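You operate a simulated robot arm through the tools that you are given. There is no shell and no other tool. Be economical: measure what you need, move in short steps, check, and stop when the job is done.

Carry out the task below with a simulated robot arm. There is one attempt and no reset: what you move stays moved.

JOB
Put one of the small bags from the dosing bench on top of the yellow cover. Put the beaker that says "R4" from the second wet bench from the left on the front of the filter bench and the beaker marked "R5" on the aisle end of the dosing bench. Take the job card from the filter bench and put it on the watch glass. Fetch the bag marked "E7" from the door bench and stand it on the middle table. Fetch the grey cup and set it in the blue bucket. Take the sample tub that says "Y16" from the door bench and leave it on the shelf under the corner bench. The order is free. Set down upright: small bag, beaker, bag.

Only the result counts: the job must be done as asked and must still hold three seconds after the hand-in. Knocking over, shifting, dropping, spilling or breaking anything else fails it. Lids that push on must go on centred and level and be pressed home; caps that screw on are set level and turned clockwise until they are tight.

ROBOT AND FRAMES
A 7-joint arm with a fingered hand on a trunk, on a base that drives. Base frame: it is fixed to the floor where the robot stands at the start and does not move with it; the origin is under the middle of the robot, x ahead of it, y to its left, z up; the surface under the hand at the start is at about z = 90. Lengths are in cm, angles in degrees, forces in N, time in s.
With the tool pointing down near the work surface it reaches from about 20 to 66 cm from the robot's upright axis, wherever it stands. Its first joint turns from -115.0 to 115.0 degrees. Places, roughly: aisle end of the dosing bench [60, -130, 90]; bag [100, -550, 100]; beaker [125, 150, 100]; blue bucket (17x17x18 cm) [60, -550, 100]; front of the filter bench (24x176 cm) [274, 132, 90]; grey cup [25, -550, 100]; job card [275, 75, 100]; middle table [-30, -360, 80]; sample tub [-25, -525, 100]; shelf under the corner bench [-310, -560, 30]; small bag [75, -25, 100]; watch glass (9x9x1 cm) [290, 100, 90]; yellow cover (10x10x3 cm) [50, 30, 90]. Payload 3.1 kg.
The tool frame sits at the grasp point between the pads (the TCP): z along the fingers, y along the line on which they close. The tips reach 2.2 cm beyond it. Largest opening 11.2 cm; the body of the gripper starts 6 cm behind the TCP. The gripper is a hand of 3 fingers: y runs from the thumb to the fingers, the wrist lies at [0, 0, -21.8] in the tool frame, and closing takes about 1.5 s.
Orientation is told as [roll, pitch, yaw] about the base's x, y, z axes, in that order, counted from this pose: with the fingers straight down and closing along the base's y, the tool's x points along the base's -x, its y along +y and its z along -z.

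CONTROLS
- The arm moves only by the tool nudge_tool. Its argument "increments" is a list of rows, each a list of 2 entries, a list of its own where there are three numbers: the shift along the base's x, y, z in units of 20 mm (1.0 is 20 mm), then the turn, a rotation vector about the base's x, y, z in units of 8 degrees (1.0 is 8 degrees). In form: [[[x, y, z], [ax, ay, az]], ...]. A call has 1 to 8 rows; each row shifts and turns the commanded pose from where the row before left it. "fingers" is the opening, from 0 (shut) to 1 (fully open), set as the call begins (left out, the last holds). A call with a number of a shift or a turn outside -1 to 1 is refused whole. Each row takes 0.2 s and may step no farther than 5 cm and 8.6 degrees from the row before; otherwise, or with a gripper value out of range, the whole call is refused. Where a pose cannot be reached the arm comes as near as it can. A force on the tool above 40 N (or 10 N above the force at the start of the call, whichever is more), or a blocked arm, ends the call early, and 0.2 s more pass. The fingers move at their own pace (about 10.8 cm/s each) and stop on an object; they squeeze with about 21 N. The grip force told is the motor's: it shows also when the fingers shut on nothing. Time passes only in rows, and 0.2 s behind the last, so rows that do not move let the fingers close. The reply holds the time, the measured pose of the TCP, the force on the tool along the base axes, the opening and the grip force, in the units named above and with some noise, with the torque about the TCP (base axes, N m) and any sound that the robot's microphone picked up, and new pictures: "show" is both (left out), scene, wrist or none.
- Cameras (640 x 400 px; columns grow to the right, rows downward): "scene" is now at [1.7, 13.07, 171.5]; the picture's right is [-0.29, -0.96, 0.00], its down [-0.72, 0.22, -0.66] and it looks along [0.63, -0.19, -0.75] (base axes); focal length 253 px, centre (320, 200). "wrist" rides on the gripper at [6.6, 0.3, -8] in the tool frame; the picture's right is [-0.05, 1.00, 0.00], its down [-0.77, -0.04, -0.64] and it looks along [-0.64, -0.03, 0.77] (tool axes); focal length 275 px, centre (320, 200). There is no depth. A picture from a camera that has moved, and an enlarged one, comes with that camera's place and axes in the base frame and with its lens.
- move_column(by): slides the trunk up (or, below 0, down) by that many cm; the arm and the scene camera ride with it, the base frame stays. It gives what a move gives, with no picture.
- drive_base(legs): drives the robot by 1 to 6 legs, each [ahead, left, turn to the left] in cm, cm and degrees, along the robot's own axes; the way and the turn of a leg run together, so that a leg with both is an arc; at most 150 cm and 180 degrees a leg. The arm and the cameras ride along, it lands a little off, and it stops where it bumps. It gives what a move gives, and a new picture of the scene camera.
- move_fingers(finger1, finger2, thumb_bend): sets how far each is bent, from 0 (flat) to 1 (curled in); at 0.3 the hand is open as for a grip, at 0.7 the pads meet at the TCP. One left out holds its place. A second passes; each finger stops where it meets its share of the squeeze, and holds until it gets a number again. A gripper value or a shape takes the hand back. It gives what a move gives, with no picture; readings hold the bend of each and the force on the fingers (four entries, about 0 where the hand has none), thumb and palm.
- hand_shape(shape): the hand has 3 fingers and takes this shape, open, in about a second: jaw (thumb against the fingers, like two jaws); tri (thumb and two fingers); tip (a fingertip pinch); poke (one finger out to press); point (the index stretched); flat (the hand flat); cup (the hand cupped); fist (a fist). The gripper value then closes the fingers along that shape, each until it touches; the sizes above hold for jaw. It gives what a move gives, with no picture.
- pan_tilt(pan, tilt): turns the head with the scene camera to pan (to the left, within 155 degrees either way) and tilt (down, from -29 to 69), counted from straight ahead of the robot. It gives what a move gives, and a new picture of the scene camera.
- inspect(camera, box): a new picture of the part [left, top, right, bottom] of that camera's present view, enlarged. It takes no simulated time.
- finish_job(): hands the job in; it is judged then, once.

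Work in short steps. Places have to be worked out from the pictures, the camera data and where the tool is seen: move nearer, look again, correct. Check each grasp and each placing, and mend what went wrong. You have 207 turns and 260 pictures in all, those below and enlarged ones among them. Open the gripper and draw the arm clear of the work before you hand the job in, unless the task says otherwise.

The tools are called as name(argument=value, ...) on one line, values as JSON. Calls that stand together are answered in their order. nudge_tool: Moves the arm, as the interface text tells. Its arguments: {"type":"object","properties":{"increments":{"type":"array","items":{"type":"array"}},"fingers":{"type":"number"},"show":{"type":"string","enum":["both","scene","wrist","none"]}},"required":["increments"]} The other tools are called the same way: move_column (by) slides the trunk up or down; hand_shape (shape) gives the hand a shape; move_fingers (finger1, finger2, thumb_bend) moves the fingers one by one; drive_base (legs) drives the base; pan_tilt (pan, tilt) turns the head that bears the scene camera; inspect (camera, box) takes an enlarged picture of a part of a camera's view; finish_job () hands the job in.

At the start:

```text
clock: 0.0
position: [49.54, 9.95, 124.03]
tcp_rot: [0.0, 0.0, 0.0]
contact_force: [0.1, 0.1, -0.3]
torque: [0.03, -0.01, 0.02]
finger_gap: 11.22
grasp_force: 0.0
shape: jaw
bend: [0.3, 0.3, 0.3]
finger forces: [0.0, 0.1, 0.0, 0.1, 0.0, 0.0]
trunk travel left (down, up): [-85.0, 14.0]
robot x, y, heading: [-0.18, -0.37, 0.2]
head pan, tilt: [-16.8, 48.7]
```

scene: 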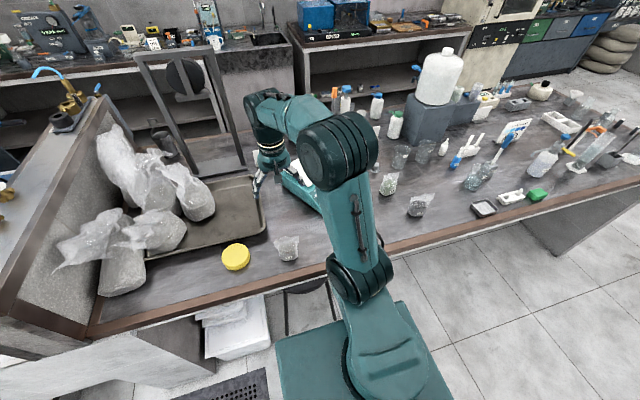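
wrist: 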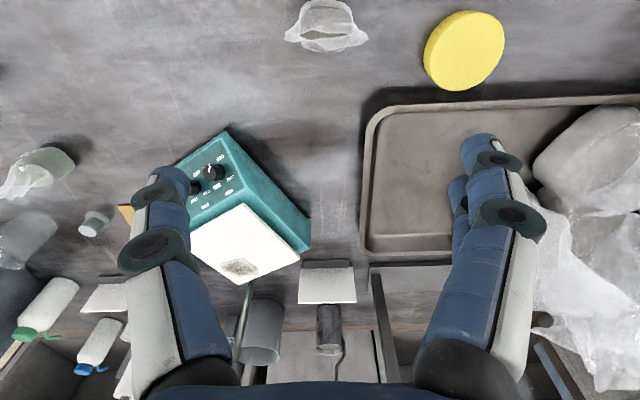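

I'll look closely at the dosing bench area to identify the small bags and the cover.

inspect(camera="scene", box=[200, 130, 460, 290])

inspect(camera="scene", box=[380, 60, 640, 222])

pan_tilt(pan=35, tilt=25)

```text
2.46 times, centred on (330, 210) of scene
camera zoom: at [1.7, 13.07, 171.5], right [-0.29, -0.96, 0.0], down [-0.72, 0.22, -0.66], along [0.63, -0.19, -0.75], focal length 622 px, centre (295, 175)
```

zoom: 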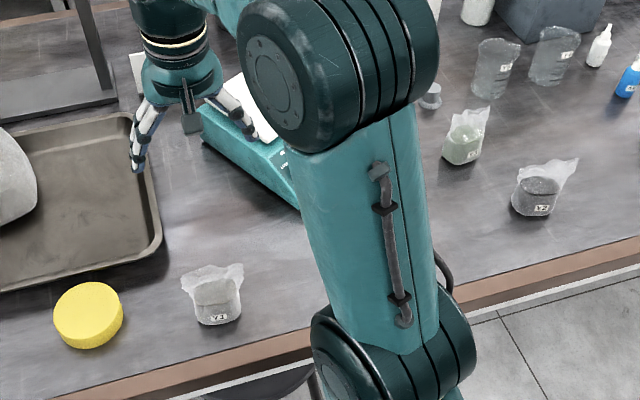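

```text
2.46 times, centred on (510, 141) of scene
camera zoom: at [1.7, 13.07, 171.5], right [-0.29, -0.96, 0.0], down [-0.72, 0.22, -0.66], along [0.63, -0.19, -0.75], focal length 622 px, centre (-148, 345)
```

zoom: 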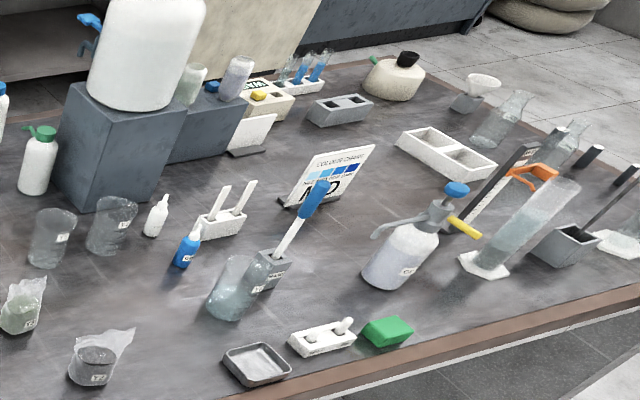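

```text
clock: 1.2
position: [49.51, 9.9, 124.13]
tcp_rot: [0.0, -0.1, 0.0]
contact_force: [-0.2, 0.5, 0.1]
torque: [0.01, -0.02, 0.03]
finger_gap: 11.21
grasp_force: 0.0
shape: jaw
bend: [0.3, 0.3, 0.3]
finger forces: [0.1, 0.0, 0.0, 0.1, 0.1, 0.1]
trunk travel left (down, up): [-85.0, 14.0]
robot x, y, heading: [-0.15, -0.03, 0.4]
head pan, tilt: [35.0, 25.0]
camera scene: at [1.78, 20.62, 175.07], right [0.57, -0.82, 0.0], down [-0.35, -0.24, -0.91], along [0.74, 0.52, -0.42], focal length 253 px, centre (320, 200)
```

scene: 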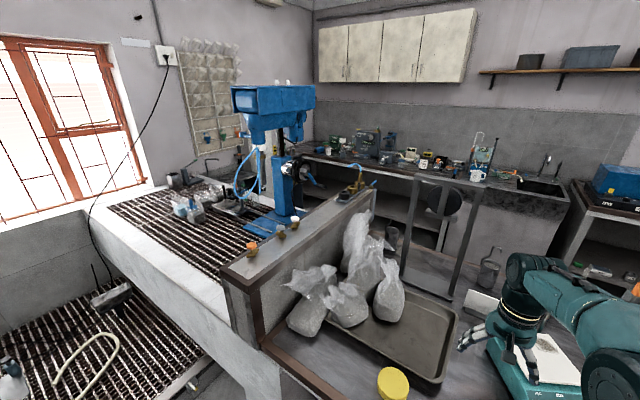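

Small bags lie right under the tool and near the bench's middle. Next, I look at the wet benches in detail.

inspect(camera="scene", box=[140, 150, 320, 262])

inspect(camera="scene", box=[310, 110, 570, 272])

pan_tilt(pan=-20, tilt=20)

pan_tilt(pan=95, tilt=25)

pan_tilt(pan=-90, tilt=20)

pan_tilt(pan=-145, tilt=20)

```text
3.56 times, centred on (230, 206) of scene
camera zoom: at [1.78, 20.62, 175.07], right [0.57, -0.82, 0.0], down [-0.35, -0.24, -0.91], along [0.74, 0.52, -0.42], focal length 898 px, centre (640, 179)
```

zoom: 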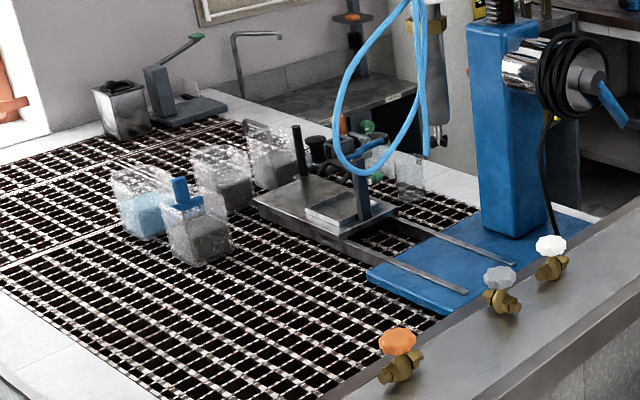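

```text
2.46 times, centred on (440, 191) of scene
camera zoom: at [1.78, 20.62, 175.07], right [0.57, -0.82, 0.0], down [-0.35, -0.24, -0.91], along [0.74, 0.52, -0.42], focal length 622 px, centre (25, 222)
```

zoom: 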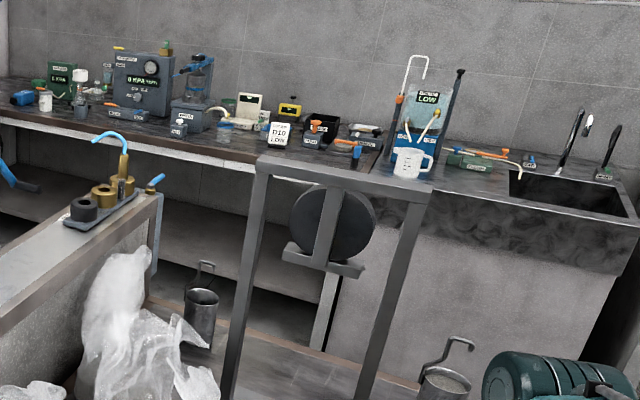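

```text
clock: 2.4
position: [49.45, 9.84, 124.09]
tcp_rot: [-0.1, 0.0, 0.0]
contact_force: [-0.2, -0.3, -0.4]
torque: [0.01, -0.03, 0.0]
finger_gap: 11.19
grasp_force: 0.1
shape: jaw
bend: [0.3, 0.3, 0.3]
finger forces: [0.0, 0.0, 0.1, 0.1, 0.0, 0.0]
trunk travel left (down, up): [-85.0, 14.0]
robot x, y, heading: [-0.1, 0.27, -0.2]
head pan, tilt: [-20.0, 20.0]
camera scene: at [2.98, 12.17, 175.88], right [-0.34, -0.94, 0.0], down [-0.32, 0.12, -0.94], along [0.88, -0.32, -0.34], focal length 253 px, centre (320, 200)
```

scene: 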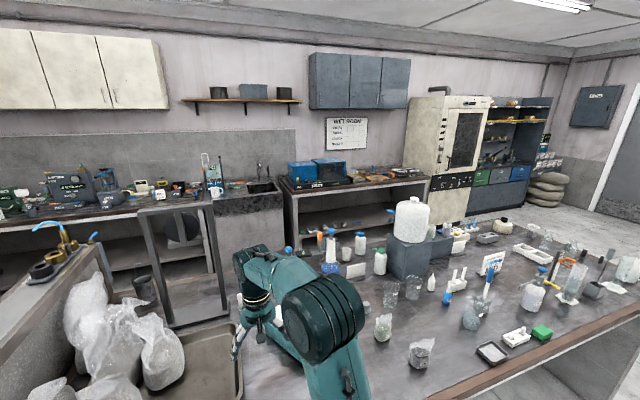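

```text
clock: 4.4
position: [49.55, 9.93, 124.06]
tcp_rot: [0.0, 0.1, 0.0]
contact_force: [0.0, 1.0, -0.4]
torque: [-0.02, -0.01, -0.01]
finger_gap: 11.16
grasp_force: 0.1
shape: jaw
bend: [0.3, 0.3, 0.3]
finger forces: [0.0, 0.0, 0.0, 0.1, 0.1, 0.0]
trunk travel left (down, up): [-85.0, 14.0]
robot x, y, heading: [-0.1, -0.01, -0.1]
head pan, tilt: [95.0, 25.0]
camera scene: at [-6.57, 24.52, 175.08], right [1.0, 0.09, 0.0], down [0.04, -0.42, -0.91], along [-0.08, 0.9, -0.42], focal length 253 px, centre (320, 200)
```

scene: 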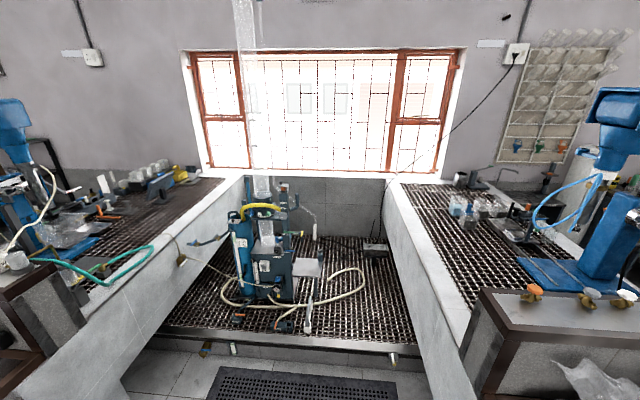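

```text
clock: 7.1
position: [49.53, 9.81, 124.12]
tcp_rot: [0.0, -0.1, 0.0]
contact_force: [0.5, 0.5, -0.7]
torque: [0.03, -0.04, 0.02]
finger_gap: 11.17
grasp_force: 0.0
shape: jaw
bend: [0.3, 0.3, 0.3]
finger forces: [0.0, 0.1, 0.0, 0.0, 0.1, 0.1]
trunk travel left (down, up): [-85.0, 14.0]
robot x, y, heading: [-0.2, 0.11, 0.1]
head pan, tilt: [-90.0, 20.0]
camera scene: at [-5.77, 6.03, 175.89], right [-1.0, 0.0, 0.0], down [0.0, 0.34, -0.94], along [0.0, -0.94, -0.34], focal length 253 px, centre (320, 200)
```

scene: 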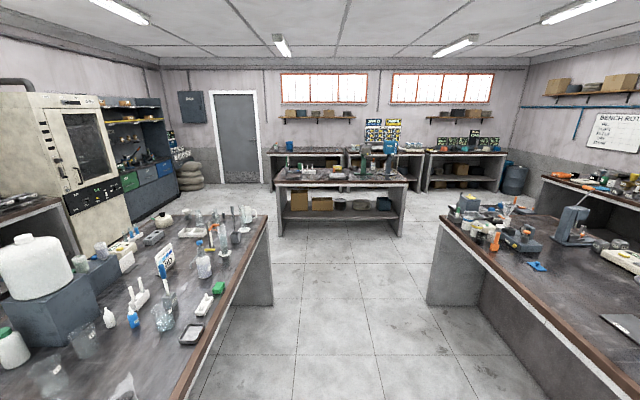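

```text
clock: 8.4
position: [49.45, 9.89, 123.99]
tcp_rot: [0.0, 0.1, 0.0]
contact_force: [0.0, -1.0, -0.1]
torque: [-0.05, 0.0, -0.02]
finger_gap: 11.17
grasp_force: 0.2
shape: jaw
bend: [0.3, 0.3, 0.3]
finger forces: [0.1, 0.0, 0.1, 0.0, 0.0, 0.0]
trunk travel left (down, up): [-85.0, 14.0]
robot x, y, heading: [0.47, -0.03, 0.1]
head pan, tilt: [-145.0, 20.0]
camera scene: at [-13.4, 9.99, 175.89], right [-0.57, 0.82, 0.0], down [0.28, 0.2, -0.94], along [-0.77, -0.54, -0.34], focal length 253 px, centre (320, 200)
```

scene: 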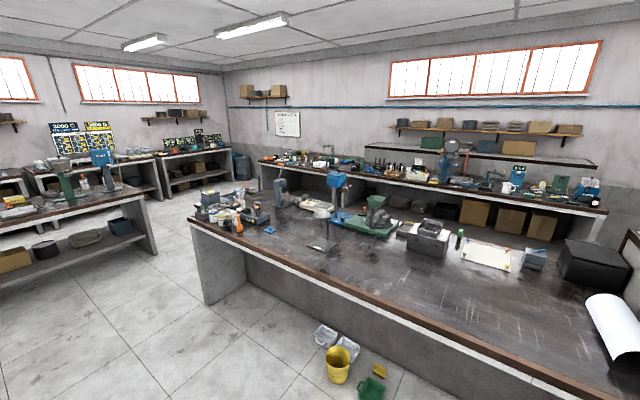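

Now start with the small bag under the hand (about [48.5, 11]). I turn the head back and lower towards it.

pan_tilt(pan=15, tilt=50)

nudge_tool(increments=[[[-0.4, 0.6, -1], [0, 0, 0]], [[0, 0, -1], [0, 0, 0]], [[0, 0, -1], [0, 0, 0]], [[0, 0, -1], [0, 0, 0]], [[0, 0, -1], [0, 0, 0]], [[0, 0, -1], [0, 0, 0]], [[0, 0, -1], [0, 0, 0]], [[0, 0, -1], [0, 0, 0]]], fingers=1)

```text
clock: 10.8
position: [49.49, 9.89, 124.04]
tcp_rot: [0.1, 0.0, 0.1]
contact_force: [1.1, 0.0, 0.3]
torque: [0.02, -0.01, 0.01]
finger_gap: 11.19
grasp_force: 0.1
shape: jaw
bend: [0.3, 0.3, 0.3]
finger forces: [0.0, 0.1, 0.0, 0.1, 0.1, 0.0]
trunk travel left (down, up): [-85.0, 14.0]
robot x, y, heading: [-0.02, 0.15, 0.2]
head pan, tilt: [15.0, 50.0]
camera scene: at [1.67, 17.33, 171.33], right [0.26, -0.97, 0.0], down [-0.74, -0.2, -0.64], along [0.62, 0.17, -0.77], focal length 253 px, centre (320, 200)
```

scene: 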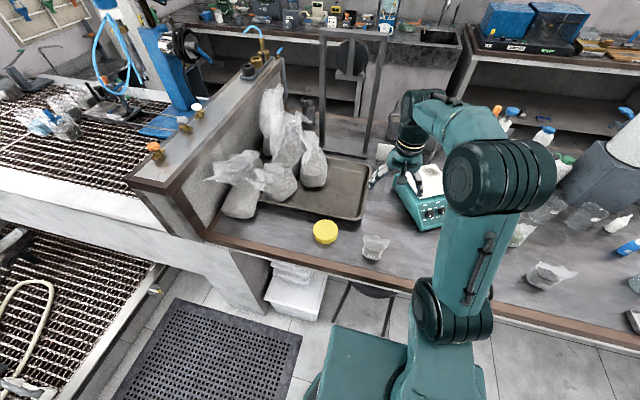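

```text
clock: 12.6
position: [48.94, 11.18, 107.99]
tcp_rot: [0.0, 0.0, 0.0]
contact_force: [-0.1, -0.4, -1.2]
torque: [-0.01, 0.01, -0.03]
finger_gap: 11.18
grasp_force: 0.1
shape: jaw
bend: [0.3, 0.3, 0.3]
finger forces: [0.1, 0.0, 0.0, 0.1, 0.1, 0.1]
trunk travel left (down, up): [-85.0, 14.0]
robot x, y, heading: [0.27, -0.07, -0.0]
head pan, tilt: [15.0, 50.0]
camera scene: at [1.73, 17.35, 171.33], right [0.26, -0.97, 0.0], down [-0.74, -0.2, -0.64], along [0.62, 0.17, -0.77], focal length 253 px, centre (320, 200)
camera wrist: at [42.16, 11.4, 115.91], right [0.05, 1.0, 0.0], down [0.77, -0.04, 0.64], along [0.63, -0.03, -0.77], focal length 275 px, centre (320, 200)
```

scene: 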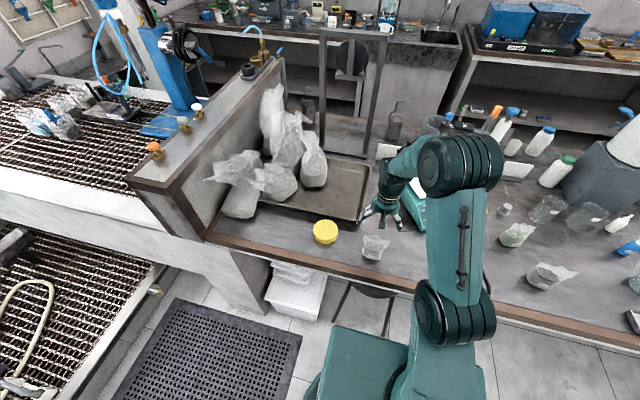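
wrist: 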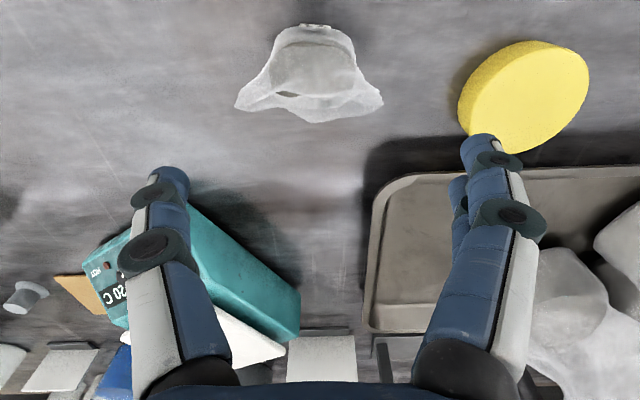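

Bag body centre is about [49, 10.6], 6 cm wide and its flap 10 cm wide. I centre over it and descend to z ≈ 94.

nudge_tool(increments=[[[0, -0.3, -1], [0, 0, 0]], [[0, 0, -1], [0, 0, 0]], [[0, 0, -1], [0, 0, 0]], [[0, 0, -1], [0, 0, 0]]])

```text
clock: 13.6
position: [48.79, 10.53, 100.1]
tcp_rot: [0.0, 0.1, -0.1]
contact_force: [0.5, 0.0, -0.7]
torque: [-0.01, -0.01, 0.04]
finger_gap: 11.17
grasp_force: 0.0
shape: jaw
bend: [0.3, 0.3, 0.3]
finger forces: [0.0, 0.1, 0.0, 0.0, 0.0, 0.1]
trunk travel left (down, up): [-85.0, 14.0]
robot x, y, heading: [-0.19, 0.01, 0.2]
head pan, tilt: [15.0, 50.0]
camera scene: at [1.74, 17.38, 171.32], right [0.26, -0.97, 0.0], down [-0.74, -0.2, -0.64], along [0.62, 0.17, -0.77], focal length 253 px, centre (320, 200)
camera wrist: at [42.09, 10.74, 108.07], right [0.05, 1.0, 0.0], down [0.77, -0.04, 0.64], along [0.64, -0.03, -0.77], focal length 275 px, centre (320, 200)
```

scene: 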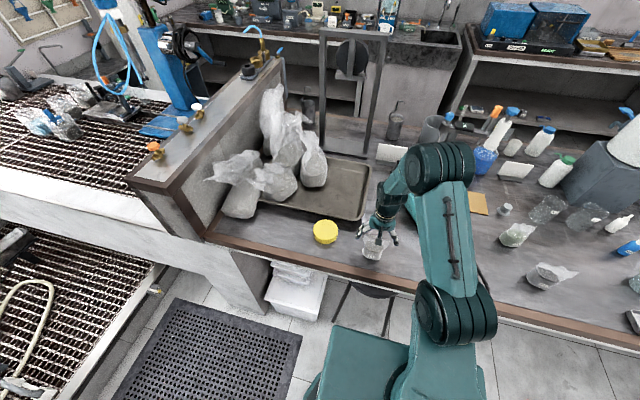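
wrist: 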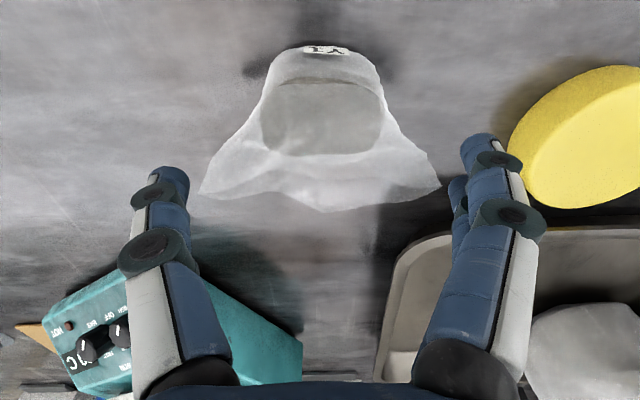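

Bag body centre is at x ≈ 48. I correct x slightly, lower to z ≈ 93.6 and close.

nudge_tool(increments=[[[-0.35, 0, -1], [0, 0, 0]], [[0, 0, -1], [0, 0, 0]], [[0, 0, -1], [0, 0, 0]], [[0, 0, -0.3], [0, 0, 0]]], show="none")

nudge_tool(increments=[[[0, 0, 0], [0, 0, 0]], [[0, 0, 0], [0, 0, 0]], [[0, 0, 0], [0, 0, 0]], [[0, 0, 0], [0, 0, 0]], [[0, 0, 0], [0, 0, 0]], [[0, 0, 0], [0, 0, 0]], [[0, 0, 0], [0, 0, 0]]], fingers=0.3, show="wrist")

```text
clock: 14.5
position: [48.12, 10.38, 94.84]
tcp_rot: [0.2, -0.4, 0.0]
contact_force: [-5.4, -3.1, 25.6]
torque: [-0.03, -0.3, 0.04]
finger_gap: 11.18
grasp_force: 0.0
shape: jaw
bend: [0.3, 0.3, 0.3]
finger forces: [7.9, 3.3, 0.1, 0.0, 17.3, 0.0]
trunk travel left (down, up): [-85.0, 14.0]
robot x, y, heading: [-0.42, -0.01, -0.0]
head pan, tilt: [15.0, 50.0]
stopped in row 4: the force on the tool passed its limit at 52 N (the readings are from after the stop); the commanded pose is now the measured one
```

```text
clock: 16.1
position: [48.07, 10.53, 94.71]
tcp_rot: [0.1, -0.4, -0.1]
contact_force: [-0.1, 0.6, 30.2]
torque: [0.03, -0.06, 0.05]
finger_gap: 5.52
grasp_force: 21.3
shape: jaw
bend: [0.72, 0.72, 0.72]
finger forces: [18.2, 19.9, 0.0, 0.0, 40.5, 0.1]
trunk travel left (down, up): [-85.0, 14.0]
robot x, y, heading: [0.11, -0.15, -0.2]
head pan, tilt: [15.0, 50.0]
camera wrist: at [41.34, 10.72, 102.56], right [0.05, 1.0, 0.0], down [0.77, -0.04, 0.64], along [0.64, -0.03, -0.77], focal length 275 px, centre (320, 200)
```

wrist: 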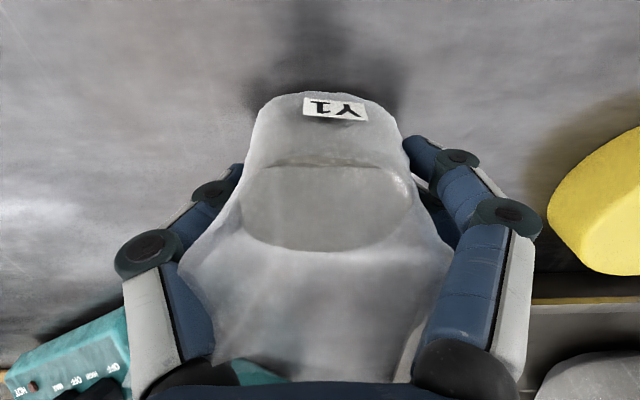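

Gripped (gap 5.5, 21 N). I lift and check.

nudge_tool(increments=[[[0, 0, 1], [0, 0, 0]], [[0, 0, 1], [0, 0, 0]], [[0, 0, 1], [0, 0, 0]], [[0, 0, 1], [0, 0, 0]], [[0, 0, 0], [0, 0, 0]]])

```text
clock: 17.3
position: [48.55, 10.52, 102.46]
tcp_rot: [0.2, -0.2, 0.0]
contact_force: [0.0, 0.2, -0.7]
torque: [-0.01, 0.0, 0.04]
finger_gap: 5.52
grasp_force: 21.8
shape: jaw
bend: [0.72, 0.72, 0.71]
finger forces: [15.2, 15.7, 0.0, 0.1, 31.0, 0.0]
trunk travel left (down, up): [-85.0, 14.0]
robot x, y, heading: [-0.23, -0.12, -0.1]
head pan, tilt: [15.0, 50.0]
camera scene: at [1.74, 17.36, 171.32], right [0.26, -0.97, 0.0], down [-0.74, -0.2, -0.64], along [0.62, 0.17, -0.77], focal length 253 px, centre (320, 200)
camera wrist: at [41.72, 10.84, 110.37], right [0.05, 1.0, 0.0], down [0.77, -0.04, 0.64], along [0.64, -0.03, -0.77], focal length 275 px, centre (320, 200)
```

scene: 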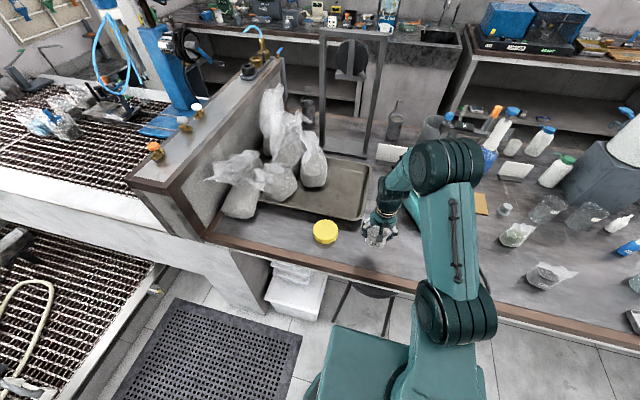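
wrist: 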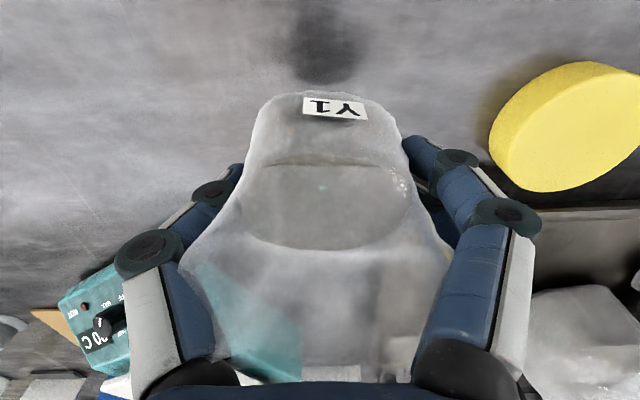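

The bag is held with its base about 4.7 cm below the TCP. I move over the cover's centre, about [51.3, 28.7].

nudge_tool(increments=[[[0.2, 1, 0.2], [0, 0, 0]], [[0.2, 1, 0], [0, 0, 0]], [[0.2, 1, 0], [0, 0, 0]], [[0.2, 1, 0], [0, 0, 0]], [[0.2, 1, 0], [0, 0, 0]], [[0.2, 1, 0], [0, 0, 0]], [[0.1, 1, 0], [0, 0, 0]], [[0, 1, 0], [0, 0, 0]]], show="none")

nudge_tool(increments=[[[0.1, 1, -0.5], [0, 0, 0]], [[0, 0.1, 0], [0, 0, 0]]])

inspect(camera="scene", box=[270, 170, 430, 270])

```text
clock: 19.1
position: [51.12, 26.81, 103.09]
tcp_rot: [0.1, -0.2, -0.1]
contact_force: [0.2, 0.8, -1.2]
torque: [-0.03, 0.01, -0.03]
finger_gap: 5.5
grasp_force: 21.2
shape: jaw
bend: [0.72, 0.72, 0.71]
finger forces: [14.6, 15.5, 0.0, 0.1, 30.1, 0.0]
trunk travel left (down, up): [-85.0, 14.0]
robot x, y, heading: [0.24, -0.09, 0.1]
head pan, tilt: [15.0, 50.0]
```

```text
clock: 19.7
position: [51.18, 28.82, 101.99]
tcp_rot: [0.2, -0.2, 0.0]
contact_force: [-0.1, -0.2, -0.9]
torque: [-0.04, 0.01, 0.01]
finger_gap: 5.51
grasp_force: 21.1
shape: jaw
bend: [0.72, 0.72, 0.71]
finger forces: [14.4, 15.4, 0.1, 0.0, 30.0, 0.0]
trunk travel left (down, up): [-85.0, 14.0]
robot x, y, heading: [-0.5, 0.02, -0.0]
head pan, tilt: [15.0, 50.0]
camera scene: at [1.67, 17.26, 171.34], right [0.26, -0.97, 0.0], down [-0.74, -0.2, -0.64], along [0.62, 0.17, -0.77], focal length 253 px, centre (320, 200)
camera wrist: at [44.45, 28.94, 109.87], right [0.05, 1.0, 0.0], down [0.77, -0.04, 0.64], along [0.64, -0.03, -0.77], focal length 275 px, centre (320, 200)
```

scene: 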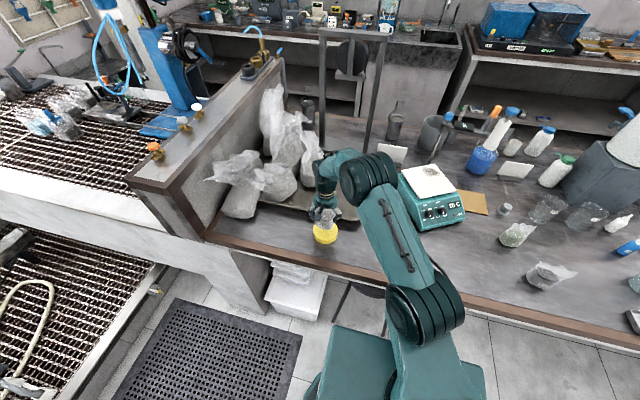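
wrist: 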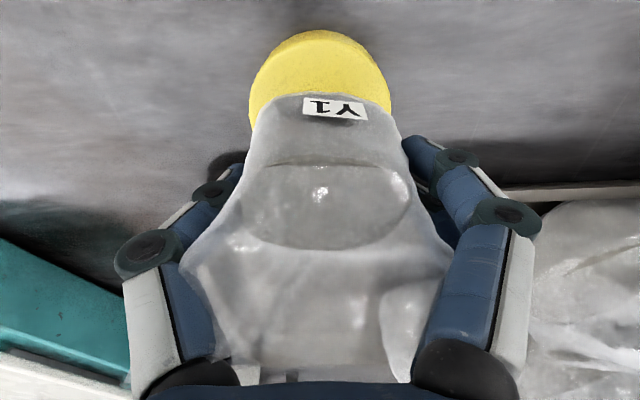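

```text
4.00 times, centred on (350, 220) of scene
camera zoom: at [1.67, 17.26, 171.34], right [0.26, -0.97, 0.0], down [-0.74, -0.2, -0.64], along [0.62, 0.17, -0.77], focal length 1010 px, centre (200, 120)
```

zoom: 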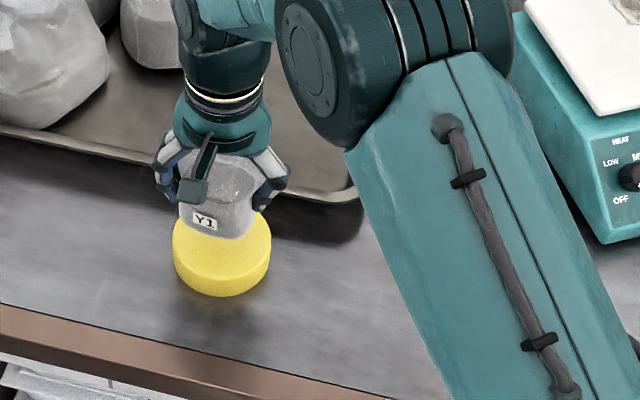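

Alignment is good. I lower to just above the cover, then by small steps.

nudge_tool(increments=[[[0.1, 0, -0.8], [0, 0, 0]], [[0, 0, -0.7], [0, 0, 0]], [[0, 0, -0.15], [0, 0, 0]], [[0, 0, -0.15], [0, 0, 0]], [[0, 0, 0], [0, 0, 0]]])

inspect(camera="scene", box=[290, 200, 370, 250])

```text
clock: 20.9
position: [51.49, 28.77, 98.2]
tcp_rot: [0.1, -0.2, 0.0]
contact_force: [0.6, 0.7, -1.2]
torque: [0.0, -0.02, -0.01]
finger_gap: 5.51
grasp_force: 21.3
shape: jaw
bend: [0.72, 0.72, 0.71]
finger forces: [14.2, 15.6, 0.0, 0.0, 29.7, 0.1]
trunk travel left (down, up): [-85.0, 14.0]
robot x, y, heading: [-0.16, 0.3, 0.1]
head pan, tilt: [15.0, 50.0]
camera scene: at [1.68, 17.35, 171.33], right [0.26, -0.97, 0.0], down [-0.74, -0.2, -0.64], along [0.62, 0.17, -0.77], focal length 253 px, centre (320, 200)
camera wrist: at [44.66, 28.98, 106.17], right [0.05, 1.0, 0.0], down [0.77, -0.04, 0.64], along [0.64, -0.03, -0.77], focal length 275 px, centre (320, 200)
```

scene: 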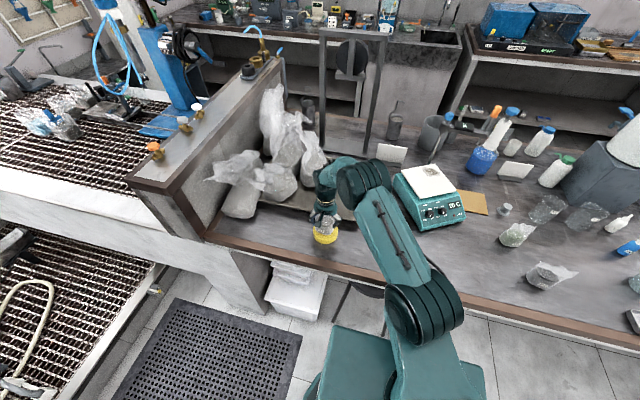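
wrist: 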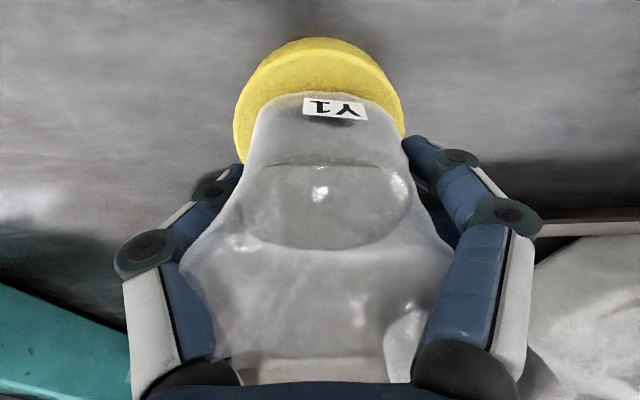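

```text
8.00 times, centred on (330, 225) of scene
camera zoom: at [1.68, 17.35, 171.33], right [0.26, -0.97, 0.0], down [-0.74, -0.2, -0.64], along [0.62, 0.17, -0.77], focal length 2021 px, centre (240, 0)
```

zoom: 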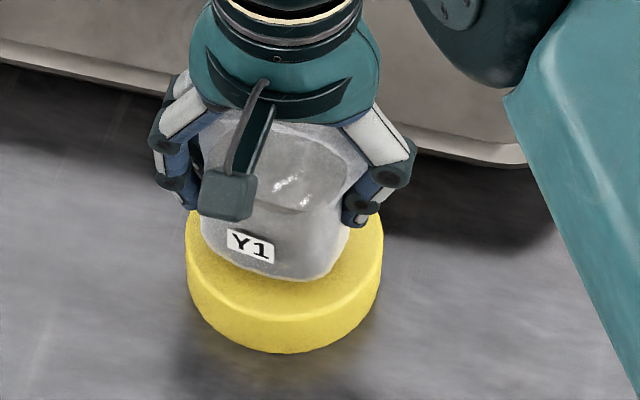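

Centred within half a centimetre. Lower further by 1–2 mm steps until contact.

nudge_tool(increments=[[[0, -0.15, -0.1], [0, 0, 0]], [[0, 0, -0.1], [0, 0, 0]], [[0, 0, -0.1], [0, 0, 0]], [[0, 0, 0], [0, 0, 0]]], show="none")

```text
clock: 21.9
position: [51.41, 28.49, 97.75]
tcp_rot: [0.1, -0.3, 0.0]
contact_force: [-0.1, -0.5, 4.9]
torque: [0.05, -0.08, -0.01]
finger_gap: 5.49
grasp_force: 20.4
shape: jaw
bend: [0.72, 0.72, 0.71]
finger forces: [14.4, 16.0, 0.0, 0.0, 30.9, 0.0]
trunk travel left (down, up): [-85.0, 14.0]
robot x, y, heading: [0.45, 0.15, -0.1]
head pan, tilt: [15.0, 50.0]
```

Contact (5 N). I open the hand and rise straight up.

nudge_tool(increments=[[[0, 0, 0], [0, 0, 0]], [[0, 0, 0], [0, 0, 0]], [[0, 0, 0], [0, 0, 0]], [[0, 0, 0], [0, 0, 0]], [[0, 0, 0], [0, 0, 0]], [[0, 0, 0.5], [0, 0, 0]], [[0, 0, 1], [0, 0, 0]], [[0, 0, 1], [0, 0, 0]]], fingers=1, show="none")

nudge_tool(increments=[[[0, 0, 1], [0, 0, 0]], [[0, 0, 1], [0, 0, 0]], [[0, 0, 1], [0, 0, 0]], [[0, 0, 1], [0, 0, 0]], [[0, 0, 1], [0, 0, 0]], [[0, 0, 1], [0, 0, 0]], [[0, 0, 1], [0, 0, 0]], [[0, 0, 1], [0, 0, 0]]])

inspect(camera="scene", box=[270, 180, 430, 280])

```text
clock: 23.7
position: [51.18, 28.19, 102.75]
tcp_rot: [0.0, -0.2, 0.0]
contact_force: [0.1, -0.1, 0.1]
torque: [0.01, -0.01, 0.01]
finger_gap: 11.2
grasp_force: 0.1
shape: jaw
bend: [0.3, 0.3, 0.3]
finger forces: [0.1, 0.0, 0.1, 0.1, 0.0, 0.1]
trunk travel left (down, up): [-85.0, 14.0]
robot x, y, heading: [0.39, -0.03, 0.1]
head pan, tilt: [15.0, 50.0]
```

```text
clock: 25.5
position: [51.21, 28.28, 118.6]
tcp_rot: [0.0, -0.2, 0.0]
contact_force: [-0.9, 0.1, -0.5]
torque: [0.01, 0.03, -0.02]
finger_gap: 11.2
grasp_force: 0.0
shape: jaw
bend: [0.3, 0.3, 0.3]
finger forces: [0.0, 0.1, 0.0, 0.0, 0.0, 0.1]
trunk travel left (down, up): [-85.0, 14.0]
robot x, y, heading: [0.2, -0.03, -0.0]
head pan, tilt: [15.0, 50.0]
camera scene: at [1.65, 17.32, 171.33], right [0.26, -0.97, 0.0], down [-0.74, -0.2, -0.64], along [0.62, 0.17, -0.77], focal length 253 px, centre (320, 200)
camera wrist: at [44.46, 28.62, 126.53], right [0.05, 1.0, 0.0], down [0.77, -0.04, 0.64], along [0.64, -0.03, -0.77], focal length 275 px, centre (320, 200)
```

scene: 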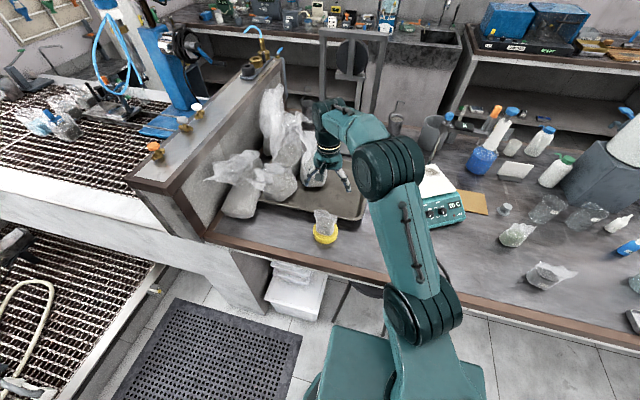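
wrist: 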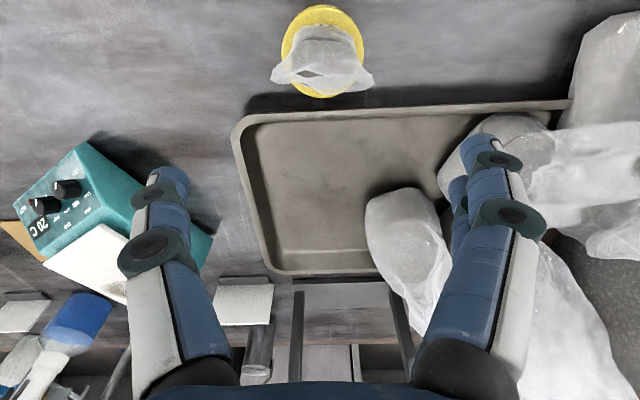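

```text
4.00 times, centred on (350, 230) of scene
camera zoom: at [1.65, 17.32, 171.33], right [0.26, -0.97, 0.0], down [-0.74, -0.2, -0.64], along [0.62, 0.17, -0.77], focal length 1010 px, centre (200, 80)
```

zoom: 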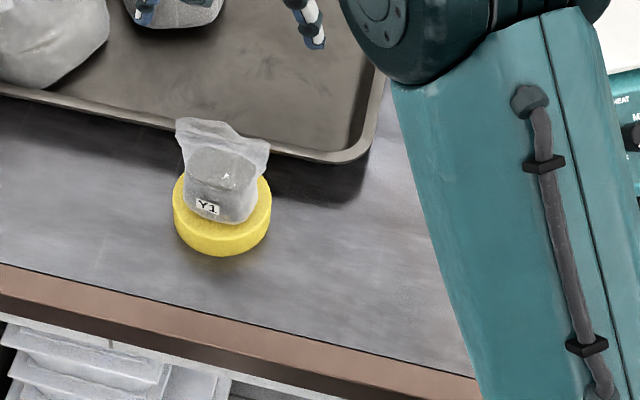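

The small bag stands on the cover. I retract the arm to a carrying pose before driving round the bench to the far aisle.

nudge_tool(increments=[[[-1, -1, 0.5], [0, 0, 0]], [[-1, -1, 0.5], [0, 0, 0]], [[-1, -1, 0.5], [0, 0, 0]], [[-1, -1, 0.5], [0, 0, 0]], [[-1, -1, 0.5], [0, 0, 0]], [[-1, -1, 0], [0, 0, 0]], [[-1, -1, 0], [0, 0, 0]], [[0, -1, 0], [0, 0, 0]]], show="none")

nudge_tool(increments=[[[0, -1, 0], [0, 0, 0]], [[0, -1, 0], [0, 0, 0]], [[0, -1, 0], [0, 0, 0]], [[0, -1, 0], [0, 0, 0]], [[0, -1, 0], [0, 0, 0]], [[0, -1, 0], [0, 0, 0]]], show="none")

drive_base(legs=[[-35, 0, 0], [0, 0, -90], [130, 0, 0], [130, 0, 0]])

```text
clock: 27.3
position: [37.47, 12.47, 123.71]
tcp_rot: [0.1, -0.1, 0.0]
contact_force: [-1.2, 0.1, 0.4]
torque: [0.02, 0.0, 0.03]
finger_gap: 11.2
grasp_force: 0.1
shape: jaw
bend: [0.3, 0.3, 0.3]
finger forces: [0.1, 0.0, 0.1, 0.0, 0.1, 0.0]
trunk travel left (down, up): [-85.0, 14.0]
robot x, y, heading: [0.03, 0.22, 0.0]
head pan, tilt: [15.0, 50.0]
```

```text
clock: 28.7
position: [37.45, 0.54, 123.6]
tcp_rot: [0.0, -0.2, 0.0]
contact_force: [0.8, -0.3, 0.3]
torque: [0.07, -0.02, 0.0]
finger_gap: 11.19
grasp_force: 0.1
shape: jaw
bend: [0.3, 0.3, 0.3]
finger forces: [0.1, 0.0, 0.1, 0.0, 0.0, 0.0]
trunk travel left (down, up): [-85.0, 14.0]
robot x, y, heading: [-0.18, -0.1, -0.2]
head pan, tilt: [15.0, 50.0]
```

```text
clock: 47.0
position: [-38.46, -297.69, 123.71]
tcp_rot: [0.1, -0.3, -90.6]
contact_force: [-0.3, -0.3, 0.4]
torque: [0.03, 0.03, -0.03]
finger_gap: 11.18
grasp_force: 0.0
shape: jaw
bend: [0.3, 0.3, 0.3]
finger forces: [0.0, 0.0, 0.0, 0.0, 0.1, 0.0]
trunk travel left (down, up): [-85.0, 14.0]
robot x, y, heading: [-38.78, -260.49, -90.5]
head pan, tilt: [15.0, 50.0]
camera scene: at [-21.35, -261.82, 171.33], right [-0.97, -0.25, 0.0], down [-0.19, 0.74, -0.64], along [0.16, -0.62, -0.77], focal length 253 px, centre (320, 200)
```

scene: 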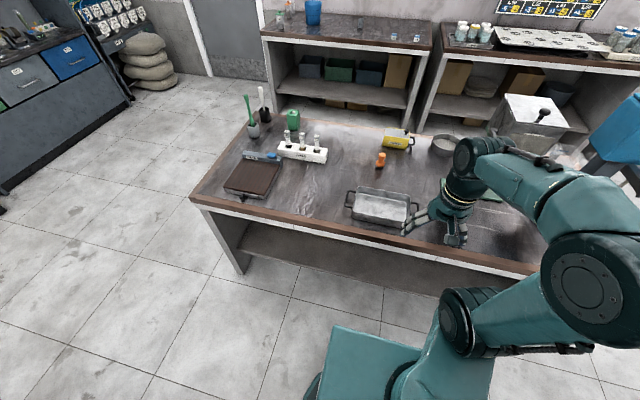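

I'm already near the middle table, so I'll do the door bench items now. I drive around the table's left end (x ≈ 100) into the gap before the door bench.

drive_base(legs=[[0, 138, 0], [120, 0, 0]])

pan_tilt(pan=-25, tilt=30)

```text
clock: 59.7
position: [100.99, -418.21, 123.77]
tcp_rot: [0.1, -0.2, -90.7]
contact_force: [-0.1, -0.6, -0.3]
torque: [-0.02, -0.01, 0.01]
finger_gap: 11.17
grasp_force: 0.0
shape: jaw
bend: [0.3, 0.3, 0.3]
finger forces: [0.0, 0.1, 0.1, 0.0, 0.1, 0.1]
trunk travel left (down, up): [-85.0, 14.0]
robot x, y, heading: [100.61, -380.82, -90.6]
head pan, tilt: [15.0, 50.0]
camera scene: at [118.27, -382.41, 171.33], right [-0.97, -0.25, 0.0], down [-0.19, 0.74, -0.64], along [0.16, -0.62, -0.77], focal length 253 px, centre (320, 200)
```

scene: 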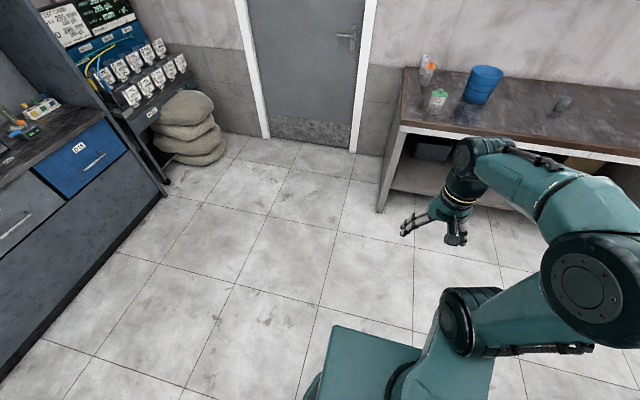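

```text
clock: 60.8
position: [101.1, -418.36, 123.68]
tcp_rot: [0.1, -0.1, -90.7]
contact_force: [0.5, 1.0, -0.2]
torque: [0.0, -0.01, 0.0]
finger_gap: 11.17
grasp_force: 0.0
shape: jaw
bend: [0.3, 0.3, 0.3]
finger forces: [0.0, 0.0, 0.0, 0.0, 0.0, 0.1]
trunk travel left (down, up): [-85.0, 14.0]
robot x, y, heading: [100.84, -380.49, -90.9]
head pan, tilt: [-25.0, 30.0]
camera scene: at [112.47, -383.12, 174.28], right [-0.9, 0.43, 0.0], down [0.22, 0.45, -0.87], along [-0.37, -0.78, -0.5], focal length 253 px, centre (320, 200)
```

scene: 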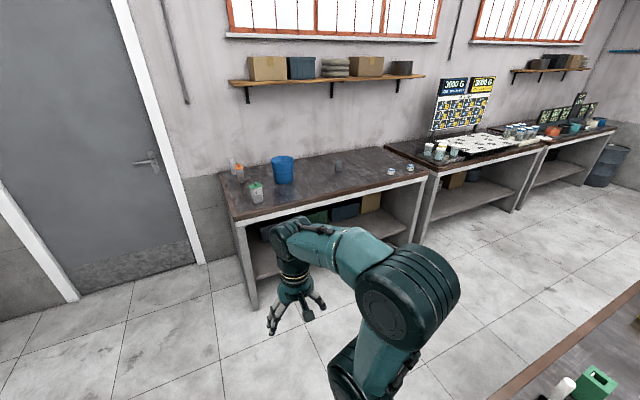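

inspect(camera="scene", box=[210, 130, 450, 280])

```text
2.67 times, centred on (330, 205) of scene
camera zoom: at [112.47, -383.12, 174.28], right [-0.9, 0.43, 0.0], down [0.22, 0.45, -0.87], along [-0.37, -0.78, -0.5], focal length 674 px, centre (293, 187)
```

zoom: 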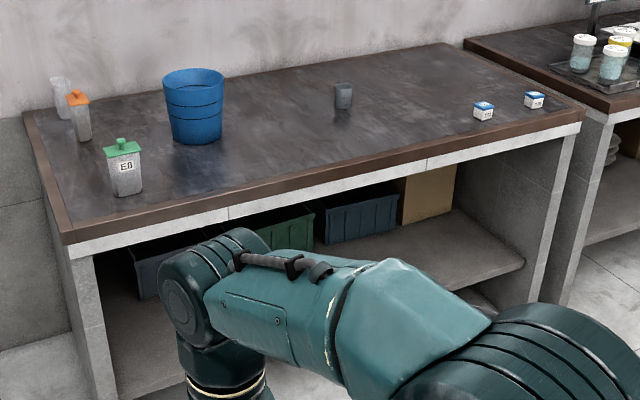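

Bags are at the bench's left end (E8 in front, two behind), bench front edge at y ≈ -515. I approach the end from the door side, facing -x.

drive_base(legs=[[0, 55, 0], [40, 0, 0], [0, 0, -90], [0, 122, 0]])

pan_tilt(pan=0, tilt=45)

```text
clock: 75.5
position: [116.2, -543.47, 123.74]
tcp_rot: [0.1, -0.3, 179.4]
contact_force: [-0.3, 0.1, 0.1]
torque: [-0.01, -0.01, 0.03]
finger_gap: 11.18
grasp_force: 0.1
shape: jaw
bend: [0.3, 0.3, 0.3]
finger forces: [0.0, 0.0, 0.0, 0.0, 0.1, 0.0]
trunk travel left (down, up): [-85.0, 14.0]
robot x, y, heading: [153.69, -543.04, 179.2]
head pan, tilt: [-25.0, 30.0]
camera scene: at [151.46, -554.6, 174.28], right [0.43, 0.9, 0.0], down [0.45, -0.22, -0.87], along [-0.78, 0.37, -0.5], focal length 253 px, centre (320, 200)
```

scene: 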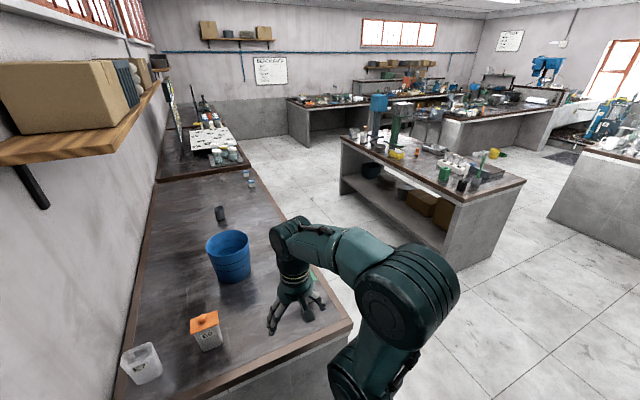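

```text
clock: 76.4
position: [116.13, -543.41, 123.62]
tcp_rot: [0.1, -0.2, 179.2]
contact_force: [1.0, 0.2, -0.7]
torque: [-0.01, 0.02, 0.0]
finger_gap: 11.2
grasp_force: 0.1
shape: jaw
bend: [0.3, 0.3, 0.3]
finger forces: [0.0, 0.0, 0.0, 0.1, 0.1, 0.0]
trunk travel left (down, up): [-85.0, 14.0]
robot x, y, heading: [153.64, -543.1, 179.0]
head pan, tilt: [0.0, 45.0]
camera scene: at [151.48, -558.39, 172.03], right [0.01, 1.0, 0.0], down [0.71, -0.01, -0.71], along [-0.71, 0.01, -0.71], focal length 253 px, centre (320, 200)
```

scene: 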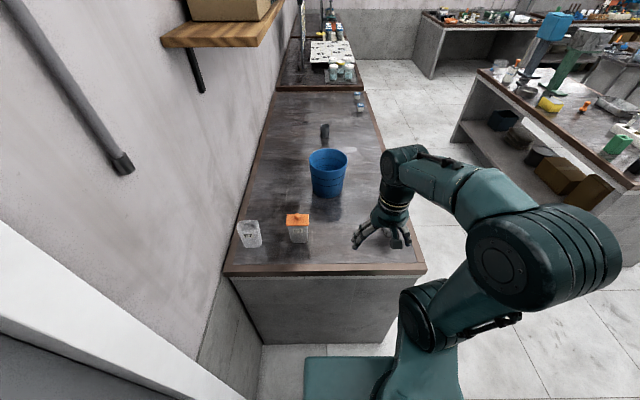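

inspect(camera="scene", box=[220, 180, 380, 280])

nudge_tool(increments=[[[0, 0, 0], [0, 0, 0]]], show="wrist")

```text
4.00 times, centred on (300, 230) of scene
camera zoom: at [151.48, -558.39, 172.03], right [0.01, 1.0, 0.0], down [0.71, -0.01, -0.71], along [-0.71, 0.01, -0.71], focal length 1010 px, centre (400, 80)
```

zoom: 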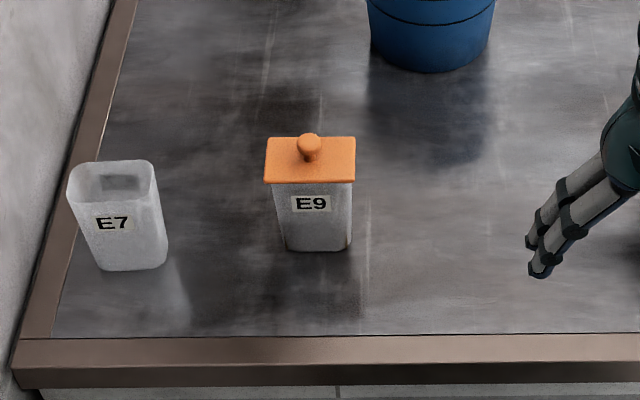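

```text
clock: 76.8
position: [116.15, -543.54, 123.69]
tcp_rot: [0.2, -0.2, 179.4]
contact_force: [0.0, -0.3, -1.0]
torque: [0.01, -0.02, -0.02]
finger_gap: 11.19
grasp_force: 0.1
shape: jaw
bend: [0.3, 0.3, 0.3]
finger forces: [0.0, 0.1, 0.1, 0.0, 0.0, 0.1]
trunk travel left (down, up): [-85.0, 14.0]
robot x, y, heading: [153.39, -543.25, 179.3]
head pan, tilt: [0.0, 45.0]
camera wrist: at [122.73, -543.9, 131.6], right [-0.06, -1.0, 0.0], down [-0.77, 0.05, 0.64], along [-0.64, 0.04, -0.77], focal length 275 px, centre (320, 200)
```

wrist: 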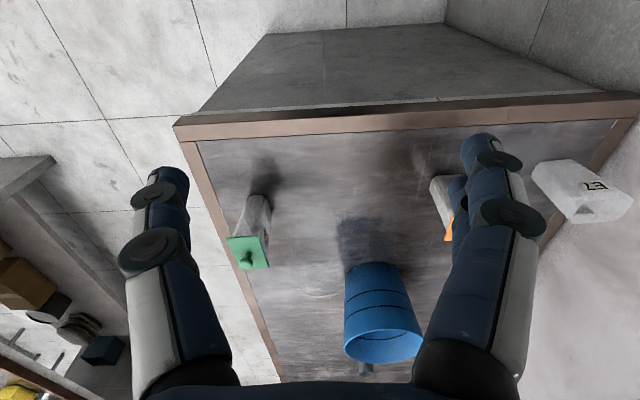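

E7 is the clear bag near the wall, about [93.5, -583]. I'll grasp it across x; move the base nearer and rotate the hand 90°.

drive_base(legs=[[10, 10, 0]])

nudge_tool(increments=[[[0, 0, 0], [0, 0, 1]], [[0, 0, 0], [0, 0, 1]], [[0, 0, 0], [0, 0, 1]], [[0, 0, 0], [0, 0, 1]], [[0, 0, 0], [0, 0, 1]], [[0, 0, 0], [0, 0, 1]], [[0, 0, 0], [0, 0, 1]], [[0, 0, 0], [0, 0, 1]]], show="none")

nudge_tool(increments=[[[0, -1, 0], [0, 0, 1]], [[0, -1, 0], [0, 0, 1]], [[0, -1, 0], [0, 0, 1]], [[-1, -1, 0], [0, 0, 0.33]], [[-1, -1, 0], [0, 0, 0]], [[-0.5, -1, 0], [0, 0, 0]]])

```text
clock: 78.2
position: [106.25, -552.88, 123.7]
tcp_rot: [0.2, -0.3, 179.1]
contact_force: [-0.5, 0.0, -0.9]
torque: [0.02, 0.0, -0.03]
finger_gap: 11.2
grasp_force: 0.0
shape: jaw
bend: [0.3, 0.3, 0.3]
finger forces: [0.0, 0.0, 0.1, 0.0, 0.1, 0.0]
trunk travel left (down, up): [-85.0, 14.0]
robot x, y, heading: [143.54, -553.18, 179.2]
head pan, tilt: [0.0, 45.0]
camera scene: at [141.33, -568.14, 172.02], right [0.02, 1.0, 0.0], down [0.71, -0.01, -0.71], along [-0.71, 0.01, -0.71], focal length 253 px, centre (320, 200)
```

scene: 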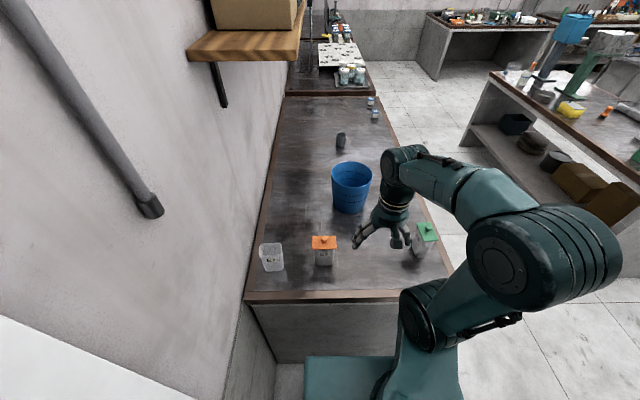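

```text
clock: 80.0
position: [105.97, -552.97, 123.69]
tcp_rot: [0.1, -0.2, -117.0]
contact_force: [0.1, -1.4, -0.5]
torque: [0.02, -0.01, 0.02]
finger_gap: 11.19
grasp_force: 0.1
shape: jaw
bend: [0.3, 0.3, 0.3]
finger forces: [0.0, 0.0, 0.0, 0.0, 0.1, 0.1]
trunk travel left (down, up): [-85.0, 14.0]
robot x, y, heading: [143.59, -552.76, 178.8]
head pan, tilt: [0.0, 45.0]
```

```text
clock: 81.4
position: [101.05, -565.05, 123.58]
tcp_rot: [0.1, -0.3, -90.4]
contact_force: [-0.5, -0.3, 0.1]
torque: [0.03, 0.0, 0.02]
finger_gap: 11.17
grasp_force: 0.1
shape: jaw
bend: [0.3, 0.3, 0.3]
finger forces: [0.1, 0.1, 0.0, 0.0, 0.1, 0.0]
trunk travel left (down, up): [-85.0, 14.0]
robot x, y, heading: [143.02, -552.95, 179.1]
head pan, tilt: [0.0, 45.0]
camera scene: at [141.24, -568.32, 172.01], right [0.02, 1.0, 0.0], down [0.71, -0.01, -0.71], along [-0.71, 0.01, -0.71], focal length 253 px, centre (320, 200)
camera wrist: at [101.34, -558.35, 131.51], right [1.0, -0.05, 0.0], down [-0.04, -0.77, 0.64], along [-0.03, -0.64, -0.77], focal length 275 px, centre (320, 200)
```

scene: 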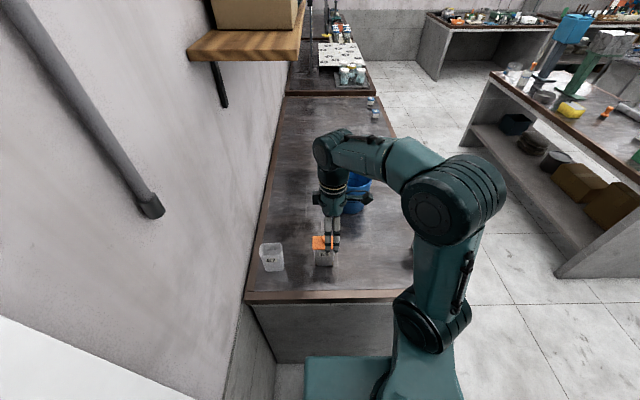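
wrist: 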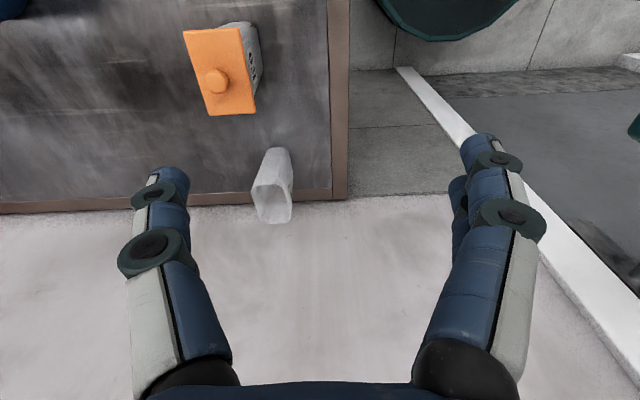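

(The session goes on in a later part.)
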